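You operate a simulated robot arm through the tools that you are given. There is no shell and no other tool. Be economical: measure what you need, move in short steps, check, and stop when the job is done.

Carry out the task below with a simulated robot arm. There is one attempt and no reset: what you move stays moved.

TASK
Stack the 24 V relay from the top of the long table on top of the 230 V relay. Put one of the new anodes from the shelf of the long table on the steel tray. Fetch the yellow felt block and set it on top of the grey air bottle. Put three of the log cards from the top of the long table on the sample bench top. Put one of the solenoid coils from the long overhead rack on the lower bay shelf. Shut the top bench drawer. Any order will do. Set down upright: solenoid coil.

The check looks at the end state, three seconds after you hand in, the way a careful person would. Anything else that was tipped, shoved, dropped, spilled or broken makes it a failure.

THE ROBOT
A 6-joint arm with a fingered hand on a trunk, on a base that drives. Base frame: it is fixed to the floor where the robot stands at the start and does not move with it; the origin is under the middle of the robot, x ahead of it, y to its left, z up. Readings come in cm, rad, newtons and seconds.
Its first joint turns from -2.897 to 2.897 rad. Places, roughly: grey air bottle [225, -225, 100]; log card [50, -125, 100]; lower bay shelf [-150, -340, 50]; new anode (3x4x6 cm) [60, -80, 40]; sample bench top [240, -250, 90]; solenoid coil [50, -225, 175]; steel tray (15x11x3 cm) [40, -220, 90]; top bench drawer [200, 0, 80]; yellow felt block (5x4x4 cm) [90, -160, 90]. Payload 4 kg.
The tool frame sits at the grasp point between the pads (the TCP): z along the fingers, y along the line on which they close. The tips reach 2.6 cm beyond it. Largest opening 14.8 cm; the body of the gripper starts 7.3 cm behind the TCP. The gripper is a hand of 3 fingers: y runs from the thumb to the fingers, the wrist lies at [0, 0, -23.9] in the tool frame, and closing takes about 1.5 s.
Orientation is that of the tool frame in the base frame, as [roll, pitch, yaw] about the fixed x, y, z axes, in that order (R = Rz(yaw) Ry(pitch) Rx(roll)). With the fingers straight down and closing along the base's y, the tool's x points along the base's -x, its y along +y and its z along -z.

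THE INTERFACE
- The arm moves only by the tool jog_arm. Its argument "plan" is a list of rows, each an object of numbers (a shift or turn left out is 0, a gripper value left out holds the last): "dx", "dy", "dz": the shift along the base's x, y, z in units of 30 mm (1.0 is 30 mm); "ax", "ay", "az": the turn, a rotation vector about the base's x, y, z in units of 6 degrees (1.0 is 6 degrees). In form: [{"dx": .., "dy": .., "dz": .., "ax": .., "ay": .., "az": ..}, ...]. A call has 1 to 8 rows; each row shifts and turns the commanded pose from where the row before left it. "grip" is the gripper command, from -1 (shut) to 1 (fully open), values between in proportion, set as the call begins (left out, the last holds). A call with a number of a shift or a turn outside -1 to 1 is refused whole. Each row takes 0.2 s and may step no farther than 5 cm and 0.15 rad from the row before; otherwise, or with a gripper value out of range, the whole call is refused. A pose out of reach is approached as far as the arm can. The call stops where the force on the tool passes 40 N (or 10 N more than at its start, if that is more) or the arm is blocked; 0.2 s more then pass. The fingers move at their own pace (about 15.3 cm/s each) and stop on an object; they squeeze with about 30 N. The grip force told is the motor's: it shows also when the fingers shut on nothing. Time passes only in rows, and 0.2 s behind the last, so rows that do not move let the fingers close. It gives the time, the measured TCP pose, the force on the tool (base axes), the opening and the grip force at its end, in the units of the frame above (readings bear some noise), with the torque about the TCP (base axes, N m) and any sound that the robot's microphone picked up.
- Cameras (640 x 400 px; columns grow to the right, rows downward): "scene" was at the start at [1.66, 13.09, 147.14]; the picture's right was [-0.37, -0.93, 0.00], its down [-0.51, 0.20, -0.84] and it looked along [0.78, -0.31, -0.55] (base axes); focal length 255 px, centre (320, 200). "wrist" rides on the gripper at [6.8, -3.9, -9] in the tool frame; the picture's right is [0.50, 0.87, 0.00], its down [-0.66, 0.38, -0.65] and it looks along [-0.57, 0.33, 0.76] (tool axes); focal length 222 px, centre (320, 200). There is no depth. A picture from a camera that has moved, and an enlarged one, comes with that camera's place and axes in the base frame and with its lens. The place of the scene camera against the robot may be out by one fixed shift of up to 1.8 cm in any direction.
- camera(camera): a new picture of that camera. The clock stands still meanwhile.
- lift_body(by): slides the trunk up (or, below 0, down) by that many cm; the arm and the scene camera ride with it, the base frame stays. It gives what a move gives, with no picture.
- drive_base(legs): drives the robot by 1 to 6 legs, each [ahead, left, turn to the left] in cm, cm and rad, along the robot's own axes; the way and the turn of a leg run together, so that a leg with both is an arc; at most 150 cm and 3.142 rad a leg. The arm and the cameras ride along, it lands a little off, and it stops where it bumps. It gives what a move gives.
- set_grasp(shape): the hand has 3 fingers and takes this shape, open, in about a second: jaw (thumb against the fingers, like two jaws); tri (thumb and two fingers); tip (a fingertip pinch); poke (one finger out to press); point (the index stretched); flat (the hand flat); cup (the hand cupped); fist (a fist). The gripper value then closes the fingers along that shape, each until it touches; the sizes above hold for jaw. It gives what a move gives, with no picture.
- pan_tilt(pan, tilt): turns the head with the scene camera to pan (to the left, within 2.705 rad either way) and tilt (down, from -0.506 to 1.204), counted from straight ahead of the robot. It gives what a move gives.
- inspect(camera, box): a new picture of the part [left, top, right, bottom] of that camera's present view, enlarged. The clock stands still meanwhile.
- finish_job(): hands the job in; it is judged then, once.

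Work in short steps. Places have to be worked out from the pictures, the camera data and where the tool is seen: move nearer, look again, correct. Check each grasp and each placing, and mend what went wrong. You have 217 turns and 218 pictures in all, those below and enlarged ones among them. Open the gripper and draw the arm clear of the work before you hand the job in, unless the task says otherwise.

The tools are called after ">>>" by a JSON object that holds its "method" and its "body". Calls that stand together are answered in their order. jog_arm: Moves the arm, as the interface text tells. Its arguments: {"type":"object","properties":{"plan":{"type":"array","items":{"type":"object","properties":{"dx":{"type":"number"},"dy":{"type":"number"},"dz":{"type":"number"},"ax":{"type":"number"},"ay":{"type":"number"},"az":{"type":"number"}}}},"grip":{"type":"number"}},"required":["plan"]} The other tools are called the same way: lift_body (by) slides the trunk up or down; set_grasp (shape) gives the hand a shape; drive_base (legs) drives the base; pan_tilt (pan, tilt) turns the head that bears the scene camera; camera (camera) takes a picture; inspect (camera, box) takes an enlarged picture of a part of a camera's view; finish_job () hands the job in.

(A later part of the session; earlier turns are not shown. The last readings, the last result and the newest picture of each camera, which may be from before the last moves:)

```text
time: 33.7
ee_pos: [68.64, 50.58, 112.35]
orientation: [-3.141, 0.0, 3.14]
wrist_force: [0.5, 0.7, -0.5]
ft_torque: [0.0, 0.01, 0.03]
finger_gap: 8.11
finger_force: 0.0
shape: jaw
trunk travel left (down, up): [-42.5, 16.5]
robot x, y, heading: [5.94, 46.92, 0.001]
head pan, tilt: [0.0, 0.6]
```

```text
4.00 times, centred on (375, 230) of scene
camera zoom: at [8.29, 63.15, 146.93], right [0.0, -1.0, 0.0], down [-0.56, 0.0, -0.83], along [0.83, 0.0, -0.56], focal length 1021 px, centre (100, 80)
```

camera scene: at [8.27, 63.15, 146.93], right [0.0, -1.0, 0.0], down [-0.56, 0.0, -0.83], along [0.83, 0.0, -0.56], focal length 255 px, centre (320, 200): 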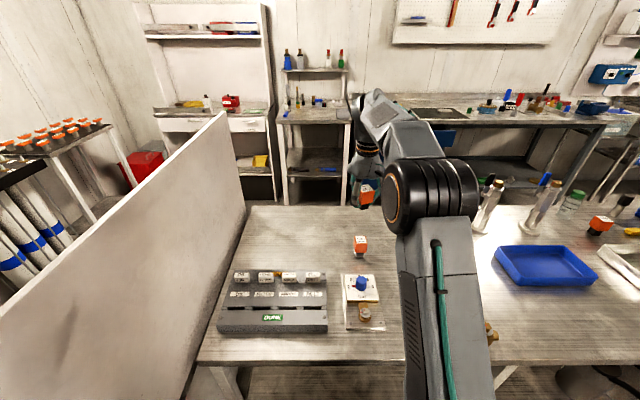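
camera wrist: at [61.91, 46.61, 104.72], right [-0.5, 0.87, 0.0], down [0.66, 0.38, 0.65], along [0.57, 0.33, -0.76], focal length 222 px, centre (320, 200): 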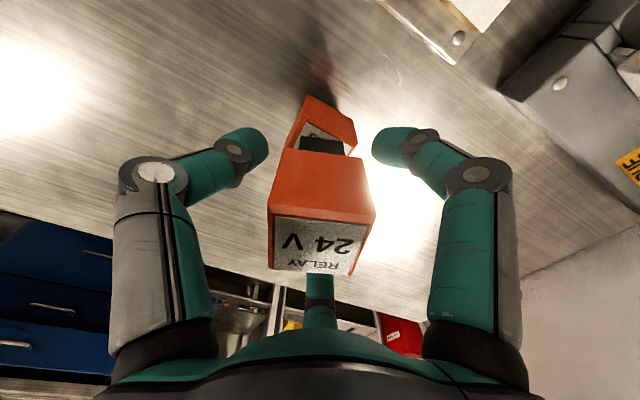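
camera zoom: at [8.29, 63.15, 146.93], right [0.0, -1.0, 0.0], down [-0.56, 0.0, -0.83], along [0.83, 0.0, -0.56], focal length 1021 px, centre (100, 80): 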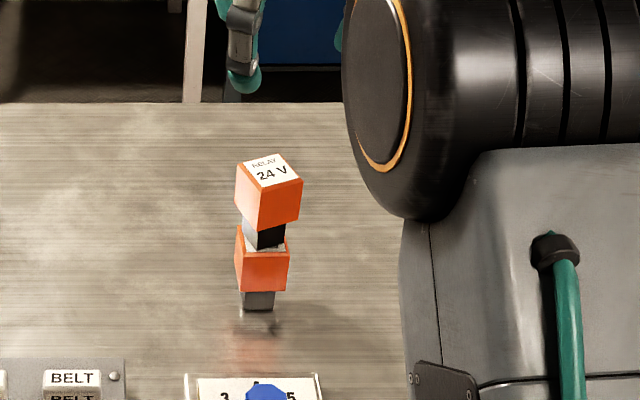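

Stacking done. Retract the arm, back off from the table, and head toward the anode area (y≈-80).

>>> {"method": "jog_arm", "body": {"plan": [{"dx": -1, "dz": 0.8}, {"dx": -1, "dz": 0.8}, {"dx": -1, "dz": 0.8}, {"dx": -1, "dz": 0.8}, {"dx": -1}, {"dx": -1}, {"dx": -1}]}}

>>> {"method": "drive_base", "body": {"legs": [[-40, 0, 0], [0, -125, 0]]}}

>>> {"method": "pan_tilt", "body": {"pan": 0.0, "tilt": 0.65}}

>>> {"method": "camera", "body": {"camera": "scene"}}

```text
time: 35.3
ee_pos: [47.79, 50.46, 121.85]
orientation: [3.141, 0.0, 3.14]
wrist_force: [-0.2, -0.6, 0.1]
ft_torque: [0.0, 0.02, -0.02]
finger_gap: 8.07
finger_force: 0.0
shape: jaw
trunk travel left (down, up): [-42.5, 16.5]
robot x, y, heading: [5.99, 46.79, -0.002]
head pan, tilt: [0.0, 0.6]
```

```text
time: 43.7
ee_pos: [4.79, -75.35, 121.85]
orientation: [-3.141, 0.0, 3.1]
wrist_force: [-0.4, 0.2, 0.0]
ft_torque: [0.03, -0.01, -0.02]
finger_gap: 8.09
finger_force: 0.1
shape: jaw
trunk travel left (down, up): [-42.5, 16.5]
robot x, y, heading: [-36.85, -77.41, -0.042]
head pan, tilt: [0.0, 0.6]
```

```text
time: 44.3
ee_pos: [5.0, -75.34, 121.8]
orientation: [-3.141, -0.002, 3.099]
wrist_force: [0.9, 0.1, 0.9]
ft_torque: [-0.02, 0.0, 0.04]
finger_gap: 8.08
finger_force: 0.0
shape: jaw
trunk travel left (down, up): [-42.5, 16.5]
robot x, y, heading: [-37.01, -77.5, -0.042]
head pan, tilt: [0.0, 0.649]
```

```text
176 pictures are left
camera scene: at [-34.27, -61.13, 146.5], right [-0.04, -1.0, 0.0], down [-0.6, 0.03, -0.8], along [0.8, -0.03, -0.6], focal length 255 px, centre (320, 200)
```

scene: 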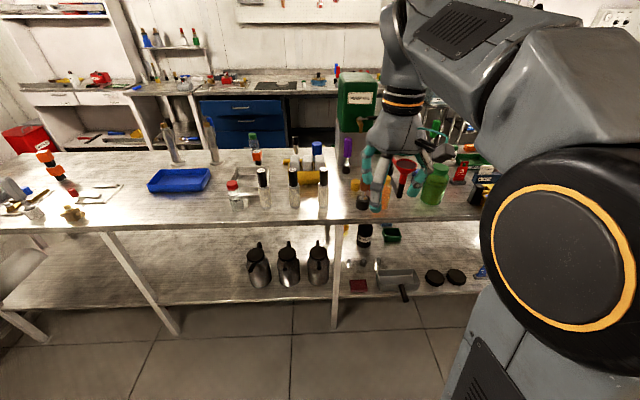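

>>> {"method": "inspect", "body": {"camera": "scene", "box": [310, 215, 500, 315]}}

>>> {"method": "inspect", "body": {"camera": "scene", "box": [210, 120, 490, 230]}}

```text
3.37 times, centred on (405, 265) of scene
camera zoom: at [-34.27, -61.13, 146.5], right [-0.04, -1.0, 0.0], down [-0.6, 0.03, -0.8], along [0.8, -0.03, -0.6], focal length 860 px, centre (34, -19)
```

zoom: 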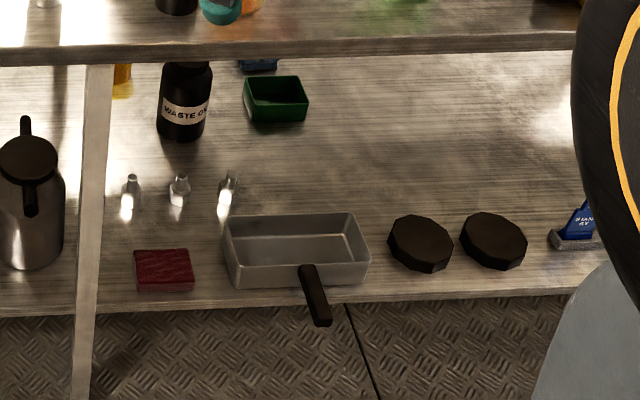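

```text
2.29 times, centred on (350, 175) of scene
camera zoom: at [-34.27, -61.13, 146.5], right [-0.04, -1.0, 0.0], down [-0.6, 0.03, -0.8], along [0.8, -0.03, -0.6], focal length 583 px, centre (251, 257)
```

zoom: 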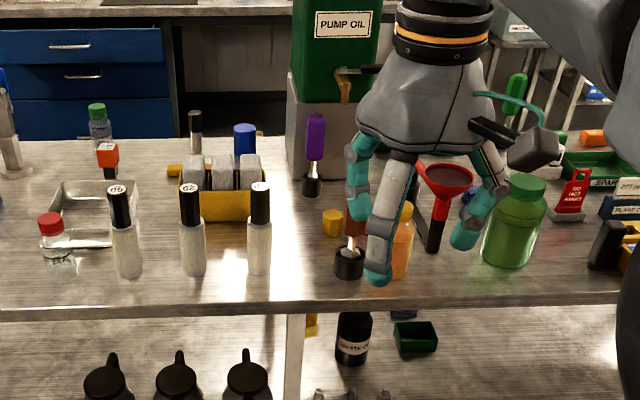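

The three shiny pieces on the shelf are likely the anodes. I'll flip the hand by 180° about vertical so the wrist camera sits on top when the tool pitches forward under the table top.

>>> {"method": "jog_arm", "body": {"plan": [{"az": 1}, {"az": 1}, {"az": 1}, {"az": 1}, {"az": 1}, {"az": 1}, {"az": 1}, {"az": 1}]}}

>>> {"method": "jog_arm", "body": {"plan": [{"az": 1}, {"az": 1}, {"az": 1}, {"az": 1}, {"az": 1}, {"az": 1}, {"az": 1}, {"az": 1}]}}

>>> {"method": "jog_arm", "body": {"plan": [{"az": 1}, {"az": 1}, {"az": 1}, {"az": 1}, {"az": 1}, {"az": 1}, {"az": 1}, {"az": 1}]}}

>>> {"method": "jog_arm", "body": {"plan": [{"az": 1}, {"az": 1}, {"az": 1}, {"az": 1}, {"az": 1}, {"az": 1}, {"az": 0.4}]}}

```text
time: 46.1
ee_pos: [4.93, -75.34, 121.75]
orientation: [-3.14, 0.002, -2.346]
wrist_force: [-0.3, 0.6, -0.8]
ft_torque: [0.01, 0.01, 0.01]
finger_gap: 8.12
finger_force: 0.0
shape: jaw
trunk travel left (down, up): [-42.5, 16.5]
robot x, y, heading: [-36.98, -77.22, -0.044]
head pan, tilt: [0.0, 0.649]
```

```text
time: 47.9
ee_pos: [-2.81, -58.1, 108.53]
orientation: [-3.133, -0.004, -1.518]
wrist_force: [0.0, -0.7, -0.5]
ft_torque: [-0.02, -0.02, 0.02]
finger_gap: 8.09
finger_force: 0.1
shape: jaw
out of reach, approached as far as the arm can: row 1, 2, 3, 4, 5, 6, 7, 8
trunk travel left (down, up): [-42.5, 16.5]
robot x, y, heading: [-37.19, -77.37, -0.04]
head pan, tilt: [0.0, 0.649]
```

```text
time: 49.7
ee_pos: [-21.3, -46.79, 97.37]
orientation: [-3.13, -0.015, -0.679]
wrist_force: [-0.3, 0.1, 0.2]
ft_torque: [0.0, -0.03, 0.02]
finger_gap: 8.09
finger_force: 0.0
shape: jaw
out of reach, approached as far as the arm can: row 1, 2, 3, 4, 5, 6, 7, 8
trunk travel left (down, up): [-42.5, 16.5]
robot x, y, heading: [-36.95, -77.5, -0.042]
head pan, tilt: [0.0, 0.649]
```

```text
time: 51.3
ee_pos: [-38.2, -48.3, 89.16]
orientation: [-3.132, -0.017, -0.012]
wrist_force: [-0.1, 0.7, -0.1]
ft_torque: [0.01, 0.0, -0.03]
finger_gap: 8.11
finger_force: 0.0
shape: jaw
out of reach, approached as far as the arm can: row 1, 2, 3, 4, 5, 6, 7
trunk travel left (down, up): [-42.5, 16.5]
robot x, y, heading: [-36.98, -77.65, -0.046]
head pan, tilt: [0.0, 0.649]
```

Joint limit in that direction; unwind and try the other way.

>>> {"method": "jog_arm", "body": {"plan": [{"az": -1}, {"az": -1}, {"az": -1}, {"az": -1}, {"az": -1}, {"az": -1}, {"az": -1}, {"az": -1}]}}

>>> {"method": "jog_arm", "body": {"plan": [{"az": -1}, {"az": -1}, {"az": -1}, {"az": -1}, {"az": -1}, {"az": -1}, {"az": -1}, {"az": -1}]}}

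>>> {"method": "jog_arm", "body": {"plan": [{"az": -1}, {"az": -1}, {"az": -1}, {"az": -1}, {"az": -1}, {"az": -1}, {"az": -1}, {"az": -1}]}}

>>> {"method": "jog_arm", "body": {"plan": [{"az": -1}, {"az": -1}, {"az": -1}, {"az": -1}, {"az": -1}, {"az": -1}, {"az": -0.4}]}}

>>> {"method": "jog_arm", "body": {"plan": [{"az": -1}, {"az": -1}, {"az": -1}, {"az": -1}, {"az": -1}, {"az": -1}, {"az": -1}, {"az": -1}]}}

>>> {"method": "jog_arm", "body": {"plan": [{"az": -1}, {"az": -1}, {"az": -1}, {"az": -1}, {"az": -1}, {"az": -1}, {"az": -1}, {"az": -1}]}}

```text
time: 53.1
ee_pos: [-38.27, -48.42, 89.01]
orientation: [-3.141, 0.0, -0.839]
wrist_force: [0.6, -0.2, 0.1]
ft_torque: [0.02, 0.03, -0.02]
finger_gap: 8.09
finger_force: 0.1
shape: jaw
trunk travel left (down, up): [-42.5, 16.5]
robot x, y, heading: [-36.81, -77.49, -0.039]
head pan, tilt: [0.0, 0.649]
```

```text
time: 54.9
ee_pos: [-38.19, -48.47, 89.11]
orientation: [-3.141, 0.0, -1.678]
wrist_force: [-0.3, -0.6, 1.0]
ft_torque: [0.01, 0.01, -0.03]
finger_gap: 8.09
finger_force: 0.0
shape: jaw
trunk travel left (down, up): [-42.5, 16.5]
robot x, y, heading: [-37.3, -77.74, -0.045]
head pan, tilt: [0.0, 0.649]
```

```text
time: 56.7
ee_pos: [-38.16, -48.5, 89.13]
orientation: [3.141, -0.001, -2.517]
wrist_force: [0.3, -0.2, 0.8]
ft_torque: [-0.05, 0.01, -0.01]
finger_gap: 8.09
finger_force: 0.1
shape: jaw
trunk travel left (down, up): [-42.5, 16.5]
robot x, y, heading: [-37.33, -77.85, -0.042]
head pan, tilt: [0.0, 0.649]
```

```text
time: 58.3
ee_pos: [-38.2, -48.34, 89.08]
orientation: [3.141, 0.0, 3.099]
wrist_force: [-0.1, -0.3, -0.4]
ft_torque: [0.02, 0.0, 0.03]
finger_gap: 8.09
finger_force: 0.1
shape: jaw
trunk travel left (down, up): [-42.5, 16.5]
robot x, y, heading: [-36.85, -77.03, -0.044]
head pan, tilt: [0.0, 0.649]
```

```text
time: 60.1
ee_pos: [-38.25, -48.47, 89.17]
orientation: [3.141, 0.0, 2.261]
wrist_force: [-0.9, 1.0, -0.4]
ft_torque: [0.03, -0.03, 0.01]
finger_gap: 8.08
finger_force: 0.2
shape: jaw
trunk travel left (down, up): [-42.5, 16.5]
robot x, y, heading: [-37.09, -77.41, -0.043]
head pan, tilt: [0.0, 0.649]
```

```text
time: 61.9
ee_pos: [-38.37, -48.39, 89.09]
orientation: [3.141, 0.001, 1.421]
wrist_force: [-0.2, -0.1, 0.1]
ft_torque: [-0.02, -0.02, -0.02]
finger_gap: 8.08
finger_force: 0.0
shape: jaw
trunk travel left (down, up): [-42.5, 16.5]
robot x, y, heading: [-37.14, -77.7, -0.043]
head pan, tilt: [0.0, 0.649]
```

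The other direction works. Finish the turn (yaw 0) and bring the hand forward.

>>> {"method": "jog_arm", "body": {"plan": [{"az": -1}, {"az": -1}, {"az": -1}, {"az": -1}, {"az": -1}, {"az": -1}, {"az": -1}, {"az": -1}]}}

>>> {"method": "jog_arm", "body": {"plan": [{"az": -1}, {"az": -1}, {"az": -1}, {"az": -1}, {"az": -1}, {"az": -0.6}]}}

>>> {"method": "jog_arm", "body": {"plan": [{"dx": 1}, {"dx": 1}, {"dx": 1}, {"dx": 1, "dy": -0.3}, {"dx": 1, "dy": -0.4}, {"dx": 1, "dy": -0.4}, {"dx": 1, "dy": -0.4}, {"dx": 1, "dy": -0.5}]}}

>>> {"method": "jog_arm", "body": {"plan": [{"dx": 1, "dy": -0.6}, {"dx": 1, "dy": -0.9}, {"dx": 1, "dy": -1}, {"dx": 1, "dy": -1}, {"dx": 0.5, "dy": -1}, {"dx": 0.5, "dy": -1}]}}

```text
time: 63.7
ee_pos: [-38.21, -48.68, 89.18]
orientation: [-3.141, 0.0, 0.586]
wrist_force: [-0.6, 0.3, -0.6]
ft_torque: [-0.01, -0.03, -0.05]
finger_gap: 8.08
finger_force: 0.0
shape: jaw
trunk travel left (down, up): [-42.5, 16.5]
robot x, y, heading: [-36.79, -77.34, -0.041]
head pan, tilt: [0.0, 0.649]
```

```text
time: 65.1
ee_pos: [-34.09, -47.49, 90.13]
orientation: [3.136, 0.021, 0.008]
wrist_force: [1.0, -0.1, -0.1]
ft_torque: [0.01, -0.03, 0.01]
finger_gap: 8.08
finger_force: 0.0
shape: jaw
out of reach, approached as far as the arm can: row 4, 5, 6
trunk travel left (down, up): [-42.5, 16.5]
robot x, y, heading: [-37.17, -77.45, -0.044]
head pan, tilt: [0.0, 0.649]
```

```text
time: 66.9
ee_pos: [-10.14, -53.36, 89.99]
orientation: [3.139, 0.0, 0.0]
wrist_force: [-0.8, 0.9, -0.1]
ft_torque: [-0.03, -0.04, 0.02]
finger_gap: 8.08
finger_force: 0.0
shape: jaw
trunk travel left (down, up): [-42.5, 16.5]
robot x, y, heading: [-37.37, -77.45, -0.042]
head pan, tilt: [0.0, 0.649]
```

```text
time: 68.3
ee_pos: [4.79, -70.05, 90.01]
orientation: [-3.141, 0.0, -0.002]
wrist_force: [-0.2, 0.1, -1.0]
ft_torque: [-0.01, 0.02, -0.01]
finger_gap: 8.09
finger_force: 0.1
shape: jaw
trunk travel left (down, up): [-42.5, 16.5]
robot x, y, heading: [-36.93, -77.45, -0.043]
head pan, tilt: [0.0, 0.649]
```

Now lower the trunk and pitch the tool forward.

>>> {"method": "lift_body", "body": {"by": -36}}

>>> {"method": "jog_arm", "body": {"plan": [{"ay": -1}, {"ay": -1}, {"ay": -1}, {"ay": -1}, {"ay": -1}, {"ay": -1}, {"ay": -1}, {"ay": -1}]}}

>>> {"method": "camera", "body": {"camera": "scene"}}

>>> {"method": "camera", "body": {"camera": "wrist"}}

```text
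time: 71.8
ee_pos: [4.61, -70.12, 54.07]
orientation: [-3.141, -0.001, 0.0]
wrist_force: [-0.3, 0.1, -0.2]
ft_torque: [-0.01, -0.03, 0.01]
finger_gap: 8.08
finger_force: 0.1
shape: jaw
trunk travel left (down, up): [-6.5, 52.5]
robot x, y, heading: [-37.28, -77.57, -0.042]
head pan, tilt: [0.0, 0.649]
```

```text
time: 73.6
ee_pos: [4.74, -72.45, 68.5]
orientation: [-3.141, -0.829, 0.003]
wrist_force: [0.9, 0.2, 0.1]
ft_torque: [-0.01, 0.02, 0.01]
finger_gap: 8.11
finger_force: 0.0
shape: jaw
out of reach, approached as far as the arm can: row 5, 6, 7, 8
trunk travel left (down, up): [-6.5, 52.5]
robot x, y, heading: [-36.92, -77.36, -0.041]
head pan, tilt: [0.0, 0.649]
```

```text
173 pictures are left
camera scene: at [-34.24, -61.12, 110.5], right [-0.04, -1.0, 0.0], down [-0.6, 0.03, -0.8], along [0.8, -0.03, -0.6], focal length 255 px, centre (320, 200)
```

scene: 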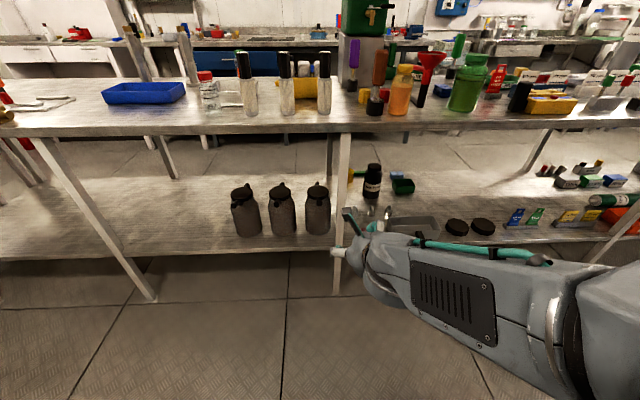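

```text
172 pictures are left
camera wrist: at [2.58, -68.58, 79.53], right [0.34, -0.87, 0.37], down [-0.92, -0.38, -0.04], along [0.18, -0.33, -0.93], focal length 222 px, centre (320, 200)
```

wrist: 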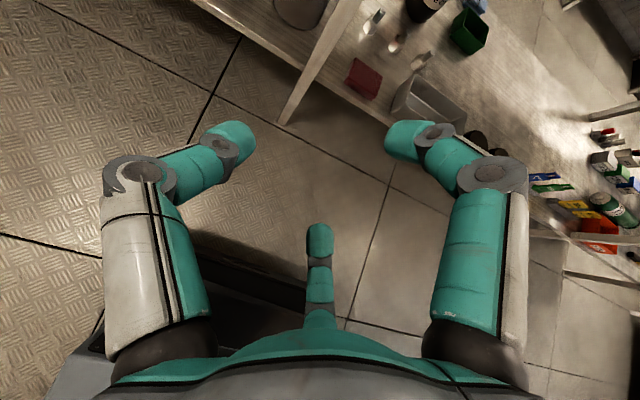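

>>> {"method": "inspect", "body": {"camera": "wrist", "box": [320, 0, 480, 110]}}

>>> {"method": "inspect", "body": {"camera": "scene", "box": [320, 160, 440, 240]}}

```text
3.64 times, centred on (400, 55) of wrist
camera zoom: at [2.58, -68.58, 79.53], right [0.34, -0.87, 0.37], down [-0.92, -0.38, -0.04], along [0.18, -0.33, -0.93], focal length 808 px, centre (29, 727)
```

zoom: 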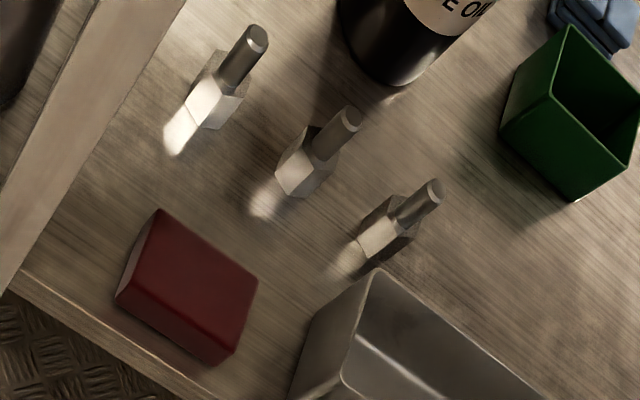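

```text
5.00 times, centred on (380, 200) of scene
camera zoom: at [-34.24, -61.12, 110.5], right [-0.04, -1.0, 0.0], down [-0.6, 0.03, -0.8], along [0.8, -0.03, -0.6], focal length 1276 px, centre (20, 200)
```

zoom: 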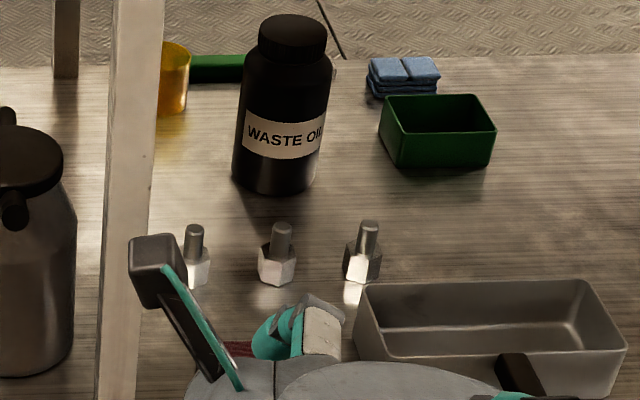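

These are hex anodes with a rod; shelf z≈33.5, the middle one at about (54, -88.3). Lower the hand and check the reach at low height.

>>> {"method": "jog_arm", "body": {"plan": [{"dx": 0.7, "dy": -0.5, "dz": -1}, {"dx": 0.7, "dy": -0.5, "dz": -1}, {"dx": 0.7, "dy": -0.5, "dz": -1}, {"dx": 0.7, "dy": -0.5, "dz": -1}, {"dy": -0.5, "dz": -1}, {"dz": -1}, {"dz": -1}]}}

```text
time: 75.2
ee_pos: [14.03, -80.99, 54.38]
orientation: [-3.141, -0.838, -0.001]
wrist_force: [-1.2, 0.1, 0.0]
ft_torque: [0.02, -0.04, 0.03]
finger_gap: 8.11
finger_force: 0.1
shape: jaw
out of reach, approached as far as the arm can: row 1, 2, 3, 5, 6, 7
trunk travel left (down, up): [-6.5, 52.5]
robot x, y, heading: [-37.02, -77.49, -0.044]
head pan, tilt: [0.0, 0.649]
```

>>> {"method": "lift_body", "body": {"by": -6}}

>>> {"method": "drive_base", "body": {"legs": [[0, -7, 0], [16, 0, 0]]}}

>>> {"method": "camera", "body": {"camera": "scene"}}

>>> {"method": "camera", "body": {"camera": "wrist"}}

```text
time: 76.2
ee_pos: [14.12, -81.05, 48.39]
orientation: [3.14, -0.837, -0.003]
wrist_force: [-0.3, -0.3, -0.1]
ft_torque: [0.02, 0.0, 0.02]
finger_gap: 8.09
finger_force: 0.0
shape: jaw
trunk travel left (down, up): [-0.5, 58.5]
robot x, y, heading: [-36.89, -77.34, -0.04]
head pan, tilt: [0.0, 0.649]
```

```text
time: 78.3
ee_pos: [29.89, -88.39, 48.35]
orientation: [-3.141, -0.836, -0.001]
wrist_force: [-0.2, -0.2, 0.6]
ft_torque: [0.01, -0.02, -0.01]
finger_gap: 8.1
finger_force: 0.0
shape: jaw
trunk travel left (down, up): [-0.5, 58.5]
robot x, y, heading: [-21.71, -85.17, -0.043]
head pan, tilt: [0.0, 0.649]
```

```text
169 pictures are left
camera scene: at [-18.49, -68.62, 104.5], right [-0.04, -1.0, 0.0], down [-0.6, 0.03, -0.8], along [0.8, -0.03, -0.6], focal length 255 px, centre (320, 200)
```

scene: 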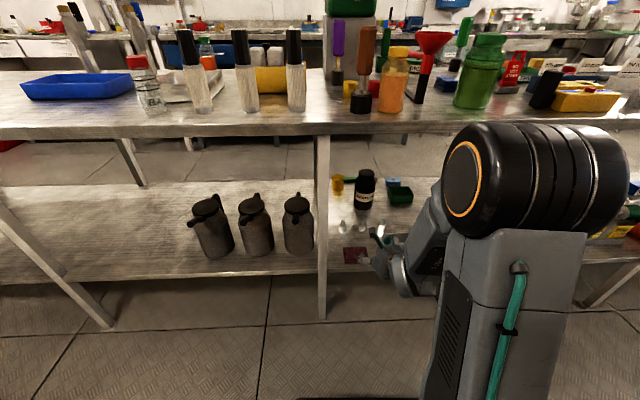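

```text
168 pictures are left
camera wrist: at [27.63, -84.54, 59.33], right [0.33, -0.87, 0.37], down [-0.92, -0.38, -0.05], along [0.18, -0.33, -0.93], focal length 222 px, centre (320, 200)
```

wrist: 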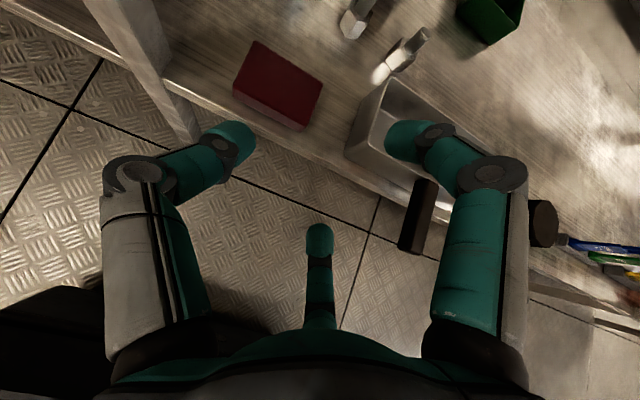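

>>> {"method": "drive_base", "body": {"legs": [[12, 0, 0]]}}

>>> {"method": "camera", "body": {"camera": "wrist"}}

```text
time: 79.5
ee_pos: [41.74, -88.84, 48.35]
orientation: [3.141, -0.837, 0.0]
wrist_force: [0.2, 0.8, 0.1]
ft_torque: [-0.01, -0.01, 0.04]
finger_gap: 8.08
finger_force: 0.0
shape: jaw
trunk travel left (down, up): [-0.5, 58.5]
robot x, y, heading: [-9.25, -85.69, -0.043]
head pan, tilt: [0.0, 0.649]
```

```text
167 pictures are left
camera wrist: at [39.51, -84.94, 59.33], right [0.34, -0.87, 0.37], down [-0.92, -0.38, -0.05], along [0.18, -0.33, -0.93], focal length 222 px, centre (320, 200)
```

wrist: 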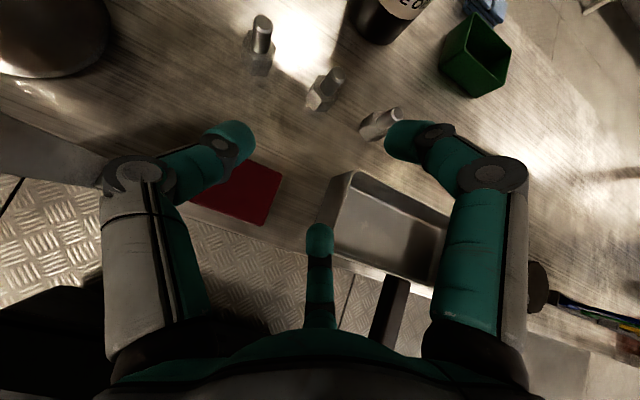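

Middle anode at ≈(55, -89). Narrow the opening, move 4 cm ahead, and approach diagonally.

>>> {"method": "drive_base", "body": {"legs": [[5, 0, 0]]}}

>>> {"method": "jog_arm", "body": {"plan": [{"dx": 0.7, "dz": -0.4}, {"dx": 0.6, "dz": -0.6}, {"dx": 0.6, "dz": -0.6}, {"dx": 0.3, "dz": -0.6}], "grip": -0.05}}

>>> {"method": "camera", "body": {"camera": "wrist"}}

```text
time: 80.4
ee_pos: [46.64, -89.01, 48.36]
orientation: [3.14, -0.836, 0.003]
wrist_force: [-0.7, -0.3, 0.1]
ft_torque: [0.04, 0.01, 0.03]
finger_gap: 8.11
finger_force: 0.1
shape: jaw
trunk travel left (down, up): [-0.5, 58.5]
robot x, y, heading: [-4.37, -85.87, -0.046]
head pan, tilt: [0.0, 0.649]
```

```text
time: 81.4
ee_pos: [53.38, -88.8, 41.61]
orientation: [-3.139, -0.837, 0.001]
wrist_force: [-0.1, -0.2, 0.7]
ft_torque: [0.01, -0.03, 0.0]
finger_gap: 7.1
finger_force: 0.0
shape: jaw
trunk travel left (down, up): [-0.5, 58.5]
robot x, y, heading: [-4.37, -85.42, -0.04]
head pan, tilt: [0.0, 0.649]
```

```text
166 pictures are left
camera wrist: at [51.15, -85.02, 52.61], right [0.34, -0.87, 0.37], down [-0.92, -0.38, -0.05], along [0.18, -0.33, -0.93], focal length 222 px, centre (320, 200)
```

wrist: 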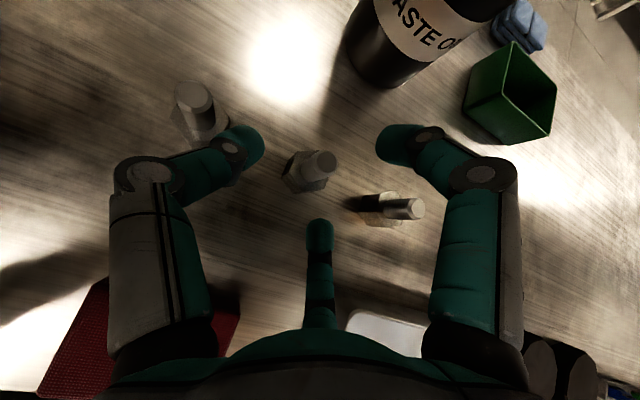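

Anode at (55.6, -89.2). Final approach, then close.

>>> {"method": "jog_arm", "body": {"plan": [{"dx": 0.3, "dy": -0.13, "dz": -0.4}, {"dx": 0.4, "dz": -0.4}, {}]}}

>>> {"method": "jog_arm", "body": {"plan": [{}, {}, {}, {}, {}, {}, {}, {}], "grip": -1}}

>>> {"method": "camera", "body": {"camera": "wrist"}}

```text
time: 82.2
ee_pos: [55.43, -89.33, 39.29]
orientation: [-3.141, -0.838, 0.002]
wrist_force: [0.1, -0.6, 0.1]
ft_torque: [-0.01, -0.03, 0.04]
finger_gap: 7.07
finger_force: 0.1
shape: jaw
trunk travel left (down, up): [-0.5, 58.5]
robot x, y, heading: [-4.11, -85.54, -0.042]
head pan, tilt: [0.0, 0.649]
```

```text
time: 84.0
ee_pos: [55.5, -89.4, 39.31]
orientation: [3.141, -0.837, 0.001]
wrist_force: [0.6, 0.8, 8.7]
ft_torque: [0.08, -0.15, 0.01]
finger_gap: 1.95
finger_force: 29.7
shape: jaw
trunk travel left (down, up): [-0.5, 58.5]
robot x, y, heading: [-4.39, -85.74, -0.043]
head pan, tilt: [0.0, 0.649]
```

```text
165 pictures are left
camera wrist: at [53.16, -85.43, 50.33], right [0.34, -0.87, 0.37], down [-0.92, -0.38, -0.05], along [0.18, -0.33, -0.93], focal length 222 px, centre (320, 200)
```

wrist: 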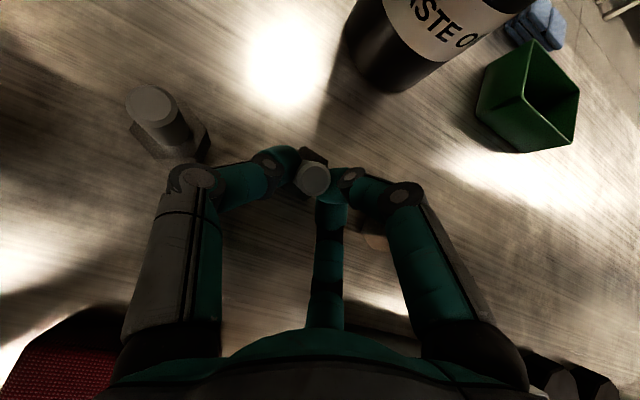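

Gripped. Lift slightly and check.

>>> {"method": "jog_arm", "body": {"plan": [{"dz": 0.4}, {"dz": 0.6}, {"dz": 0.7}, {}]}}

>>> {"method": "camera", "body": {"camera": "wrist"}}

```text
time: 85.0
ee_pos: [55.4, -89.2, 44.36]
orientation: [-3.14, -0.837, 0.001]
wrist_force: [0.3, -0.1, -0.5]
ft_torque: [-0.01, 0.02, -0.02]
finger_gap: 1.93
finger_force: 29.9
shape: jaw
trunk travel left (down, up): [-0.5, 58.5]
robot x, y, heading: [-4.37, -85.16, -0.04]
head pan, tilt: [0.0, 0.649]
```

```text
164 pictures are left
camera wrist: at [53.13, -85.45, 55.37], right [0.34, -0.87, 0.37], down [-0.92, -0.38, -0.05], along [0.18, -0.33, -0.93], focal length 222 px, centre (320, 200)
```

wrist: 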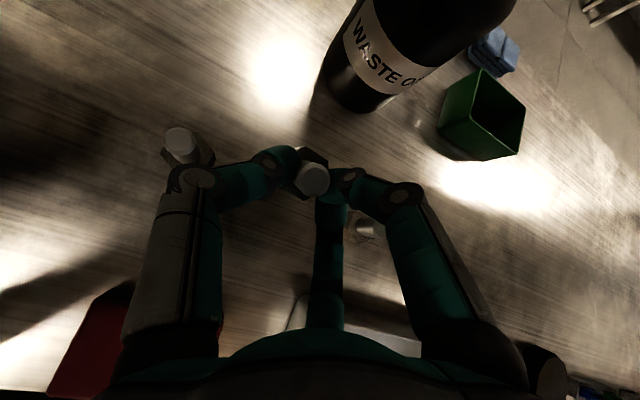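

Anode held. Raise a bit more and back out from under the table.

>>> {"method": "jog_arm", "body": {"plan": [{"dz": 1}, {"dz": 1}]}}

>>> {"method": "drive_base", "body": {"legs": [[-45, 0, 0]]}}

>>> {"method": "camera", "body": {"camera": "scene"}}

```text
time: 85.6
ee_pos: [55.31, -89.22, 50.37]
orientation: [3.141, -0.836, 0.003]
wrist_force: [0.9, 0.3, -1.3]
ft_torque: [-0.02, 0.02, 0.0]
finger_gap: 1.92
finger_force: 30.0
shape: jaw
trunk travel left (down, up): [-0.5, 58.5]
robot x, y, heading: [-4.12, -85.69, -0.041]
head pan, tilt: [0.0, 0.649]
```

```text
time: 88.3
ee_pos: [10.43, -87.97, 50.36]
orientation: [3.141, -0.836, -0.012]
wrist_force: [0.6, -0.5, -0.9]
ft_torque: [0.01, 0.03, 0.0]
finger_gap: 1.92
finger_force: 30.4
shape: jaw
trunk travel left (down, up): [-0.5, 58.5]
robot x, y, heading: [-49.15, -83.62, -0.05]
head pan, tilt: [0.0, 0.649]
```

```text
163 pictures are left
camera scene: at [-46.3, -67.24, 104.5], right [-0.05, -1.0, 0.0], down [-0.6, 0.03, -0.8], along [0.8, -0.04, -0.6], focal length 255 px, centre (320, 200)
```

scene: 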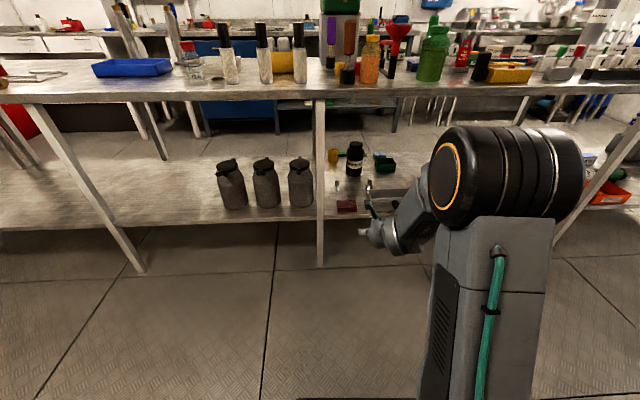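

Clear of the shelf. Raise the trunk and drive right along the table toward the steel tray.

>>> {"method": "lift_body", "body": {"by": 46}}

>>> {"method": "drive_base", "body": {"legs": [[8, 0, 0.05], [0, -125, 0]]}}

>>> {"method": "pan_tilt", "body": {"pan": 0.0, "tilt": 0.55}}

>>> {"method": "camera", "body": {"camera": "scene"}}

```text
refused: 46 is not a number from -40 to 40
```

```text
time: 95.2
ee_pos: [18.08, -208.0, 50.28]
orientation: [3.141, -0.835, 0.035]
wrist_force: [0.2, -0.6, -1.2]
ft_torque: [-0.01, -0.01, 0.0]
finger_gap: 1.89
finger_force: 30.4
shape: jaw
trunk travel left (down, up): [-0.5, 58.5]
robot x, y, heading: [-41.4, -206.41, -0.007]
head pan, tilt: [0.0, 0.649]
```

```text
time: 95.9
ee_pos: [18.23, -208.21, 50.28]
orientation: [-3.142, -0.835, 0.034]
wrist_force: [0.1, -0.1, -0.4]
ft_torque: [0.04, 0.01, 0.01]
finger_gap: 1.89
finger_force: 29.9
shape: jaw
trunk travel left (down, up): [-0.5, 58.5]
robot x, y, heading: [-41.87, -206.5, -0.011]
head pan, tilt: [0.0, 0.55]
```

```text
162 pictures are left
camera scene: at [-39.2, -190.0, 105.38], right [-0.01, -1.0, 0.0], down [-0.52, 0.0, -0.85], along [0.85, -0.01, -0.52], focal length 255 px, centre (320, 200)
```

scene: 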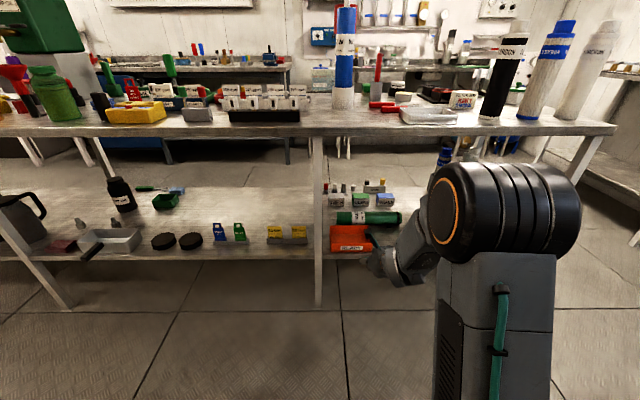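

Raise the trunk in two steps and look at the table top.

>>> {"method": "lift_body", "body": {"by": 40}}

>>> {"method": "lift_body", "body": {"by": 15}}

>>> {"method": "camera", "body": {"camera": "scene"}}

>>> {"method": "inspect", "body": {"camera": "scene", "box": [0, 130, 320, 290]}}

>>> {"method": "inspect", "body": {"camera": "scene", "box": [300, 130, 620, 290]}}

```text
time: 99.7
ee_pos: [18.1, -208.06, 90.46]
orientation: [-3.142, -0.837, 0.035]
wrist_force: [0.5, 0.0, -1.1]
ft_torque: [0.03, 0.02, 0.0]
finger_gap: 1.93
finger_force: 30.4
shape: jaw
trunk travel left (down, up): [-40.5, 18.5]
robot x, y, heading: [-41.75, -206.51, -0.007]
head pan, tilt: [0.0, 0.55]
```

```text
time: 101.5
ee_pos: [18.25, -208.19, 105.35]
orientation: [-3.141, -0.836, 0.034]
wrist_force: [0.6, 0.1, -1.7]
ft_torque: [-0.01, 0.01, 0.02]
finger_gap: 1.9
finger_force: 30.2
shape: jaw
trunk travel left (down, up): [-55.5, 3.5]
robot x, y, heading: [-41.85, -206.73, -0.008]
head pan, tilt: [0.0, 0.55]
```

```text
161 pictures are left
camera scene: at [-39.19, -189.99, 160.38], right [-0.01, -1.0, 0.0], down [-0.52, 0.0, -0.85], along [0.85, -0.01, -0.52], focal length 255 px, centre (320, 200)
```

scene: 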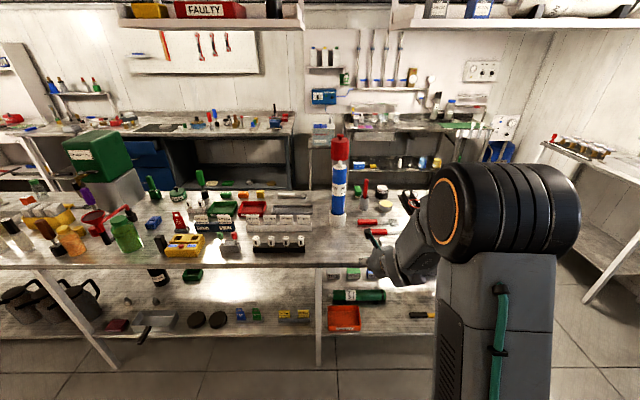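

```text
2.00 times, centred on (160, 210) of scene
camera zoom: at [-39.19, -189.99, 160.38], right [-0.01, -1.0, 0.0], down [-0.52, 0.0, -0.85], along [0.85, -0.01, -0.52], focal length 510 px, centre (640, 180)
```

zoom: 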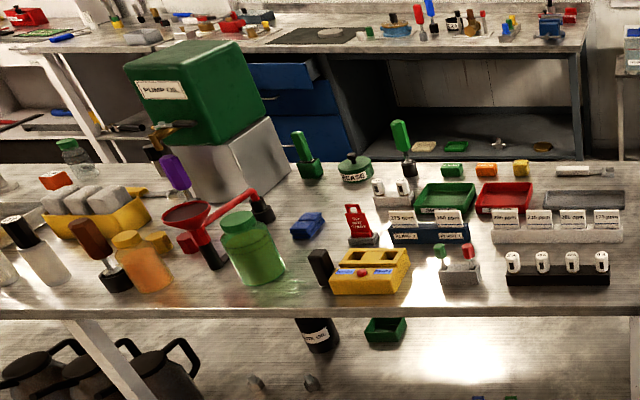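

```text
2.00 times, centred on (460, 210) of scene
camera zoom: at [-39.19, -189.99, 160.38], right [-0.01, -1.0, 0.0], down [-0.52, 0.0, -0.85], along [0.85, -0.01, -0.52], focal length 510 px, centre (40, 180)
```

zoom: 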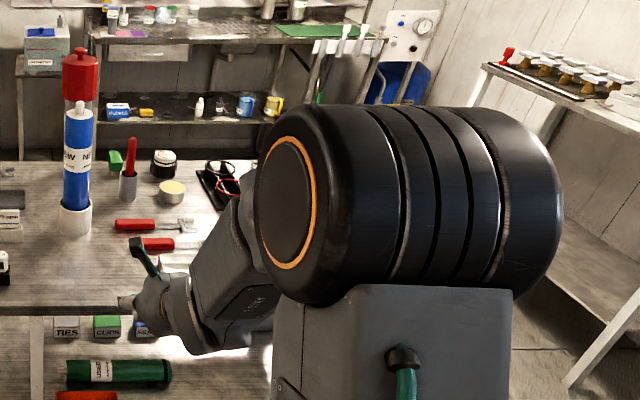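

>>> {"method": "camera", "body": {"camera": "wrist"}}

>>> {"method": "pan_tilt", "body": {"pan": -0.3, "tilt": -0.2}}

>>> {"method": "camera", "body": {"camera": "scene"}}

```text
158 pictures are left
camera wrist: at [15.78, -204.27, 116.36], right [0.36, -0.85, 0.37], down [-0.91, -0.41, -0.05], along [0.19, -0.32, -0.93], focal length 222 px, centre (320, 200)
```

wrist: 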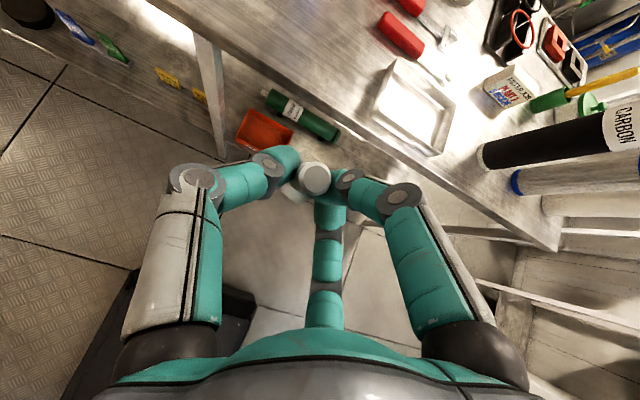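

```text
time: 102.5
ee_pos: [18.12, -208.09, 105.37]
orientation: [3.141, -0.837, 0.035]
wrist_force: [0.1, 0.3, -0.5]
ft_torque: [0.01, -0.01, 0.02]
finger_gap: 1.89
finger_force: 29.7
shape: jaw
trunk travel left (down, up): [-55.5, 3.5]
robot x, y, heading: [-41.71, -206.47, -0.01]
head pan, tilt: [-0.3, -0.201]
```

```text
157 pictures are left
camera scene: at [-40.24, -192.45, 167.19], right [-0.3, -0.95, 0.0], down [0.19, -0.06, -0.98], along [0.93, -0.3, 0.2], focal length 255 px, centre (320, 200)
```

scene: 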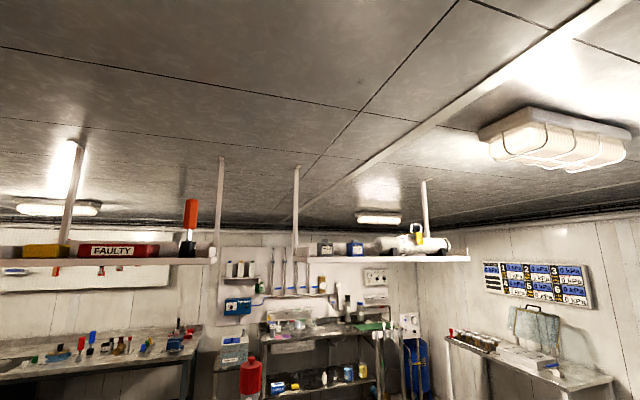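

The tray is at ≈(43.5, -223.5). Drive so the hand is above it.

>>> {"method": "drive_base", "body": {"legs": [[0, -15, 0], [25, 0, 0]]}}

>>> {"method": "camera", "body": {"camera": "wrist"}}

```text
time: 105.3
ee_pos: [43.05, -222.47, 105.45]
orientation: [-3.141, -0.837, 0.046]
wrist_force: [0.8, 0.2, 0.6]
ft_torque: [-0.03, 0.0, -0.01]
finger_gap: 1.9
finger_force: 30.0
shape: jaw
trunk travel left (down, up): [-55.5, 3.5]
robot x, y, heading: [-16.7, -221.38, 0.002]
head pan, tilt: [-0.3, -0.201]
```

```text
156 pictures are left
camera wrist: at [40.7, -218.65, 116.35], right [0.37, -0.85, 0.37], down [-0.91, -0.42, -0.05], along [0.2, -0.32, -0.93], focal length 222 px, centre (320, 200)
```

wrist: 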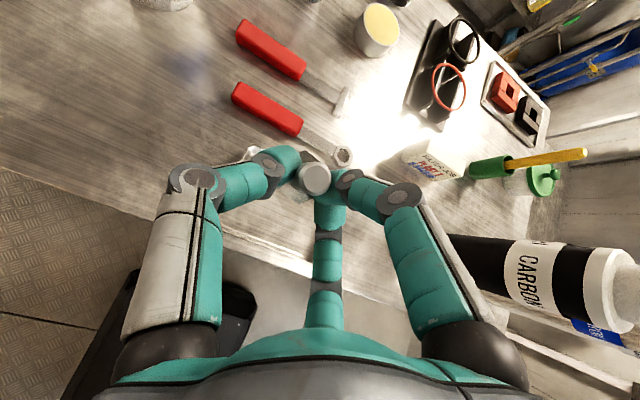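

>>> {"method": "inspect", "body": {"camera": "wrist", "box": [200, 120, 420, 300]}}

>>> {"method": "pan_tilt", "body": {"pan": -0.15, "tilt": 0.75}}

>>> {"method": "camera", "body": {"camera": "scene"}}

```text
2.22 times, centred on (310, 210) of wrist
camera zoom: at [40.7, -218.65, 116.35], right [0.37, -0.85, 0.37], down [-0.91, -0.42, -0.05], along [0.2, -0.32, -0.93], focal length 494 px, centre (342, 178)
```

zoom: 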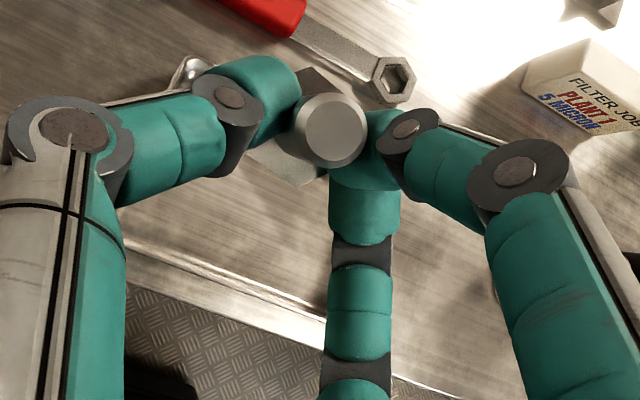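

```text
time: 106.6
ee_pos: [43.08, -222.32, 105.57]
orientation: [3.141, -0.836, 0.045]
wrist_force: [0.4, 0.2, -0.7]
ft_torque: [-0.01, 0.03, 0.01]
finger_gap: 1.91
finger_force: 30.1
shape: jaw
trunk travel left (down, up): [-55.5, 3.5]
robot x, y, heading: [-16.55, -221.52, 0.004]
head pan, tilt: [-0.15, 0.75]
```

```text
154 pictures are left
camera scene: at [-15.22, -206.21, 158.65], right [-0.15, -0.99, 0.0], down [-0.67, 0.1, -0.73], along [0.72, -0.11, -0.68], focal length 255 px, centre (320, 200)
```

scene: 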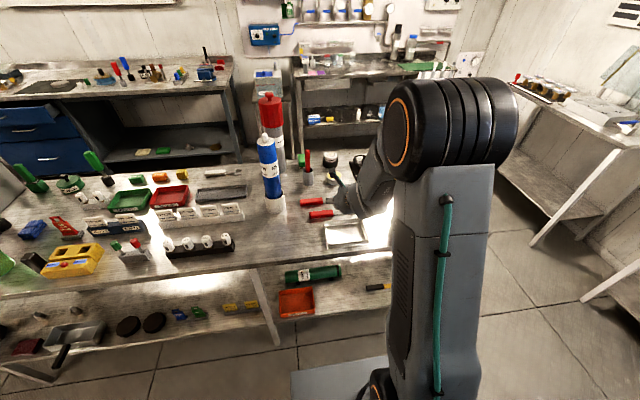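

The bright surface under the hand is the tray floor; tray centre ≈(43, -225). Shift and lower.

>>> {"method": "jog_arm", "body": {"plan": [{"dy": -0.8, "dz": -0.6}, {"dz": -0.8}, {"dz": -0.8}, {"dz": -0.8}]}}

>>> {"method": "camera", "body": {"camera": "wrist"}}

>>> {"method": "inspect", "body": {"camera": "scene", "box": [290, 170, 410, 270]}}

```text
time: 107.6
ee_pos: [43.0, -224.74, 96.34]
orientation: [-3.141, -0.836, 0.046]
wrist_force: [0.1, 0.1, -0.5]
ft_torque: [0.01, 0.0, -0.02]
finger_gap: 1.93
finger_force: 30.6
shape: jaw
trunk travel left (down, up): [-55.5, 3.5]
robot x, y, heading: [-16.44, -221.01, 0.006]
head pan, tilt: [-0.15, 0.75]
```

```text
153 pictures are left
camera wrist: at [40.62, -220.87, 107.35], right [0.37, -0.85, 0.37], down [-0.91, -0.42, -0.05], along [0.2, -0.32, -0.93], focal length 222 px, centre (320, 200)
```

wrist: 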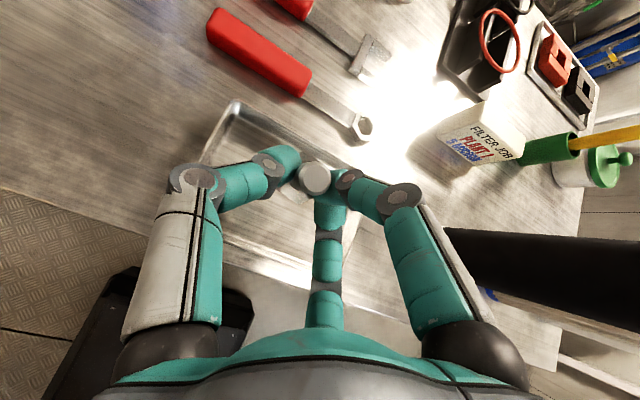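

```text
4.00 times, centred on (350, 220) of scene
camera zoom: at [-15.21, -206.21, 158.65], right [-0.15, -0.99, 0.0], down [-0.67, 0.1, -0.73], along [0.72, -0.11, -0.68], focal length 1021 px, centre (200, 120)
```

zoom: 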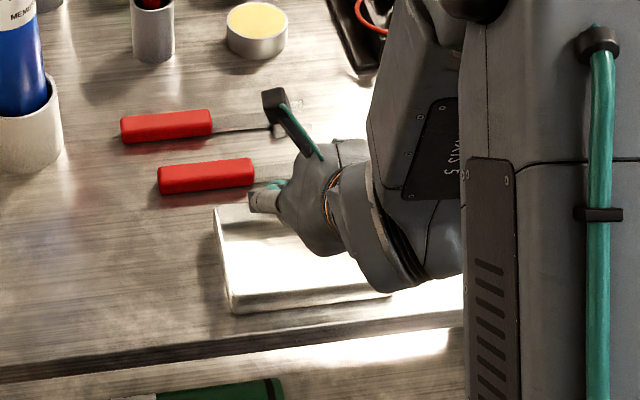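

Well centred over the tray. Lower until contact.

>>> {"method": "jog_arm", "body": {"plan": [{"dz": -0.4}, {"dz": -0.2}, {"dz": -0.1}, {"dz": -0.1}, {"dz": -0.1}, {"dz": -0.1}]}}

```text
time: 109.0
ee_pos: [43.19, -224.86, 93.52]
orientation: [3.141, -0.837, 0.045]
wrist_force: [-0.4, 0.0, 0.3]
ft_torque: [-0.01, -0.01, 0.0]
finger_gap: 1.9
finger_force: 29.3
shape: jaw
trunk travel left (down, up): [-55.5, 3.5]
robot x, y, heading: [-16.59, -221.02, 0.004]
head pan, tilt: [-0.15, 0.75]
```

>>> {"method": "jog_arm", "body": {"plan": [{"dz": -0.1}, {"dz": -0.1}, {"dz": -0.1}, {"dz": -0.1}, {"dz": -0.1}, {"dz": -0.1}]}}

>>> {"method": "camera", "body": {"camera": "wrist"}}

```text
time: 110.4
ee_pos: [43.02, -224.87, 91.86]
orientation: [3.141, -0.839, 0.044]
wrist_force: [1.9, 0.5, 9.6]
ft_torque: [0.11, -0.13, 0.02]
finger_gap: 1.92
finger_force: 30.0
shape: jaw
trunk travel left (down, up): [-55.5, 3.5]
robot x, y, heading: [-16.88, -221.29, 0.004]
head pan, tilt: [-0.15, 0.75]
```

```text
151 pictures are left
camera wrist: at [40.66, -221.08, 102.7], right [0.37, -0.85, 0.37], down [-0.91, -0.42, -0.05], along [0.2, -0.32, -0.93], focal length 222 px, centre (320, 200)
```

wrist: 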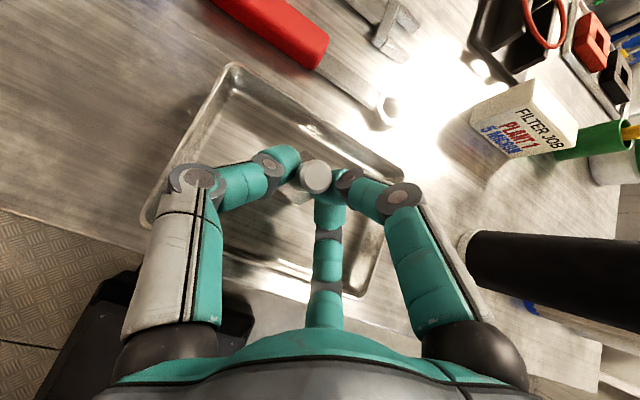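

Contact. Open gently and check.

>>> {"method": "jog_arm", "body": {"plan": [{}, {}, {}, {}], "grip": -0.3}}

>>> {"method": "camera", "body": {"camera": "wrist"}}

```text
time: 111.4
ee_pos: [43.0, -224.9, 91.63]
orientation: [-3.141, -0.839, 0.045]
wrist_force: [3.0, 1.5, 5.3]
ft_torque: [-0.1, 0.16, 0.03]
finger_gap: 4.96
finger_force: 0.0
shape: jaw
trunk travel left (down, up): [-55.5, 3.5]
robot x, y, heading: [-16.4, -221.39, 0.003]
head pan, tilt: [-0.15, 0.75]
```

```text
150 pictures are left
camera wrist: at [40.64, -221.07, 102.58], right [0.37, -0.85, 0.37], down [-0.91, -0.42, -0.05], along [0.2, -0.32, -0.93], focal length 222 px, centre (320, 200)
```

wrist: 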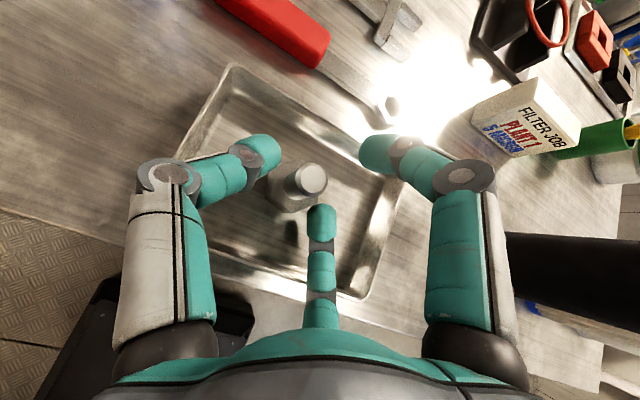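

Anode stands in the tray. Withdraw along the tool axis.

>>> {"method": "jog_arm", "body": {"plan": [{"dx": -0.35, "dz": 0.5}, {"dx": -0.7, "dz": 0.7}, {"dx": -0.7, "dz": 0.7}, {"dx": -0.7, "dz": 0.8}, {"dx": -0.7, "dz": 0.8}]}}

>>> {"method": "camera", "body": {"camera": "wrist"}}

```text
time: 112.6
ee_pos: [34.29, -224.95, 102.38]
orientation: [-3.141, -0.835, 0.045]
wrist_force: [-0.8, 0.7, -0.1]
ft_torque: [0.03, -0.03, 0.0]
finger_gap: 5.15
finger_force: 0.0
shape: jaw
out of reach, approached as far as the arm can: row 5
trunk travel left (down, up): [-55.5, 3.5]
robot x, y, heading: [-16.93, -221.8, 0.007]
head pan, tilt: [-0.15, 0.75]
```

```text
149 pictures are left
camera wrist: at [31.93, -221.16, 113.32], right [0.37, -0.85, 0.37], down [-0.91, -0.42, -0.05], along [0.2, -0.32, -0.93], focal length 222 px, centre (320, 200)
```

wrist: 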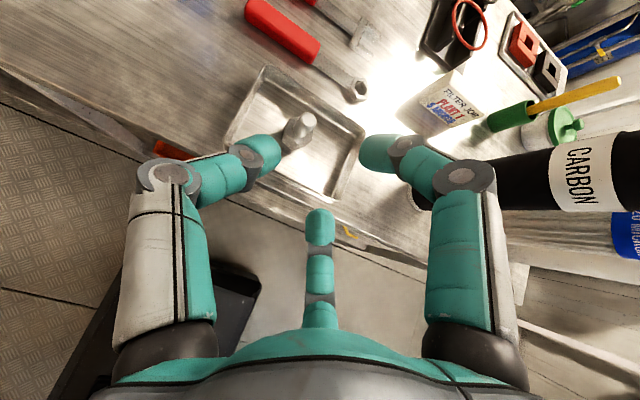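

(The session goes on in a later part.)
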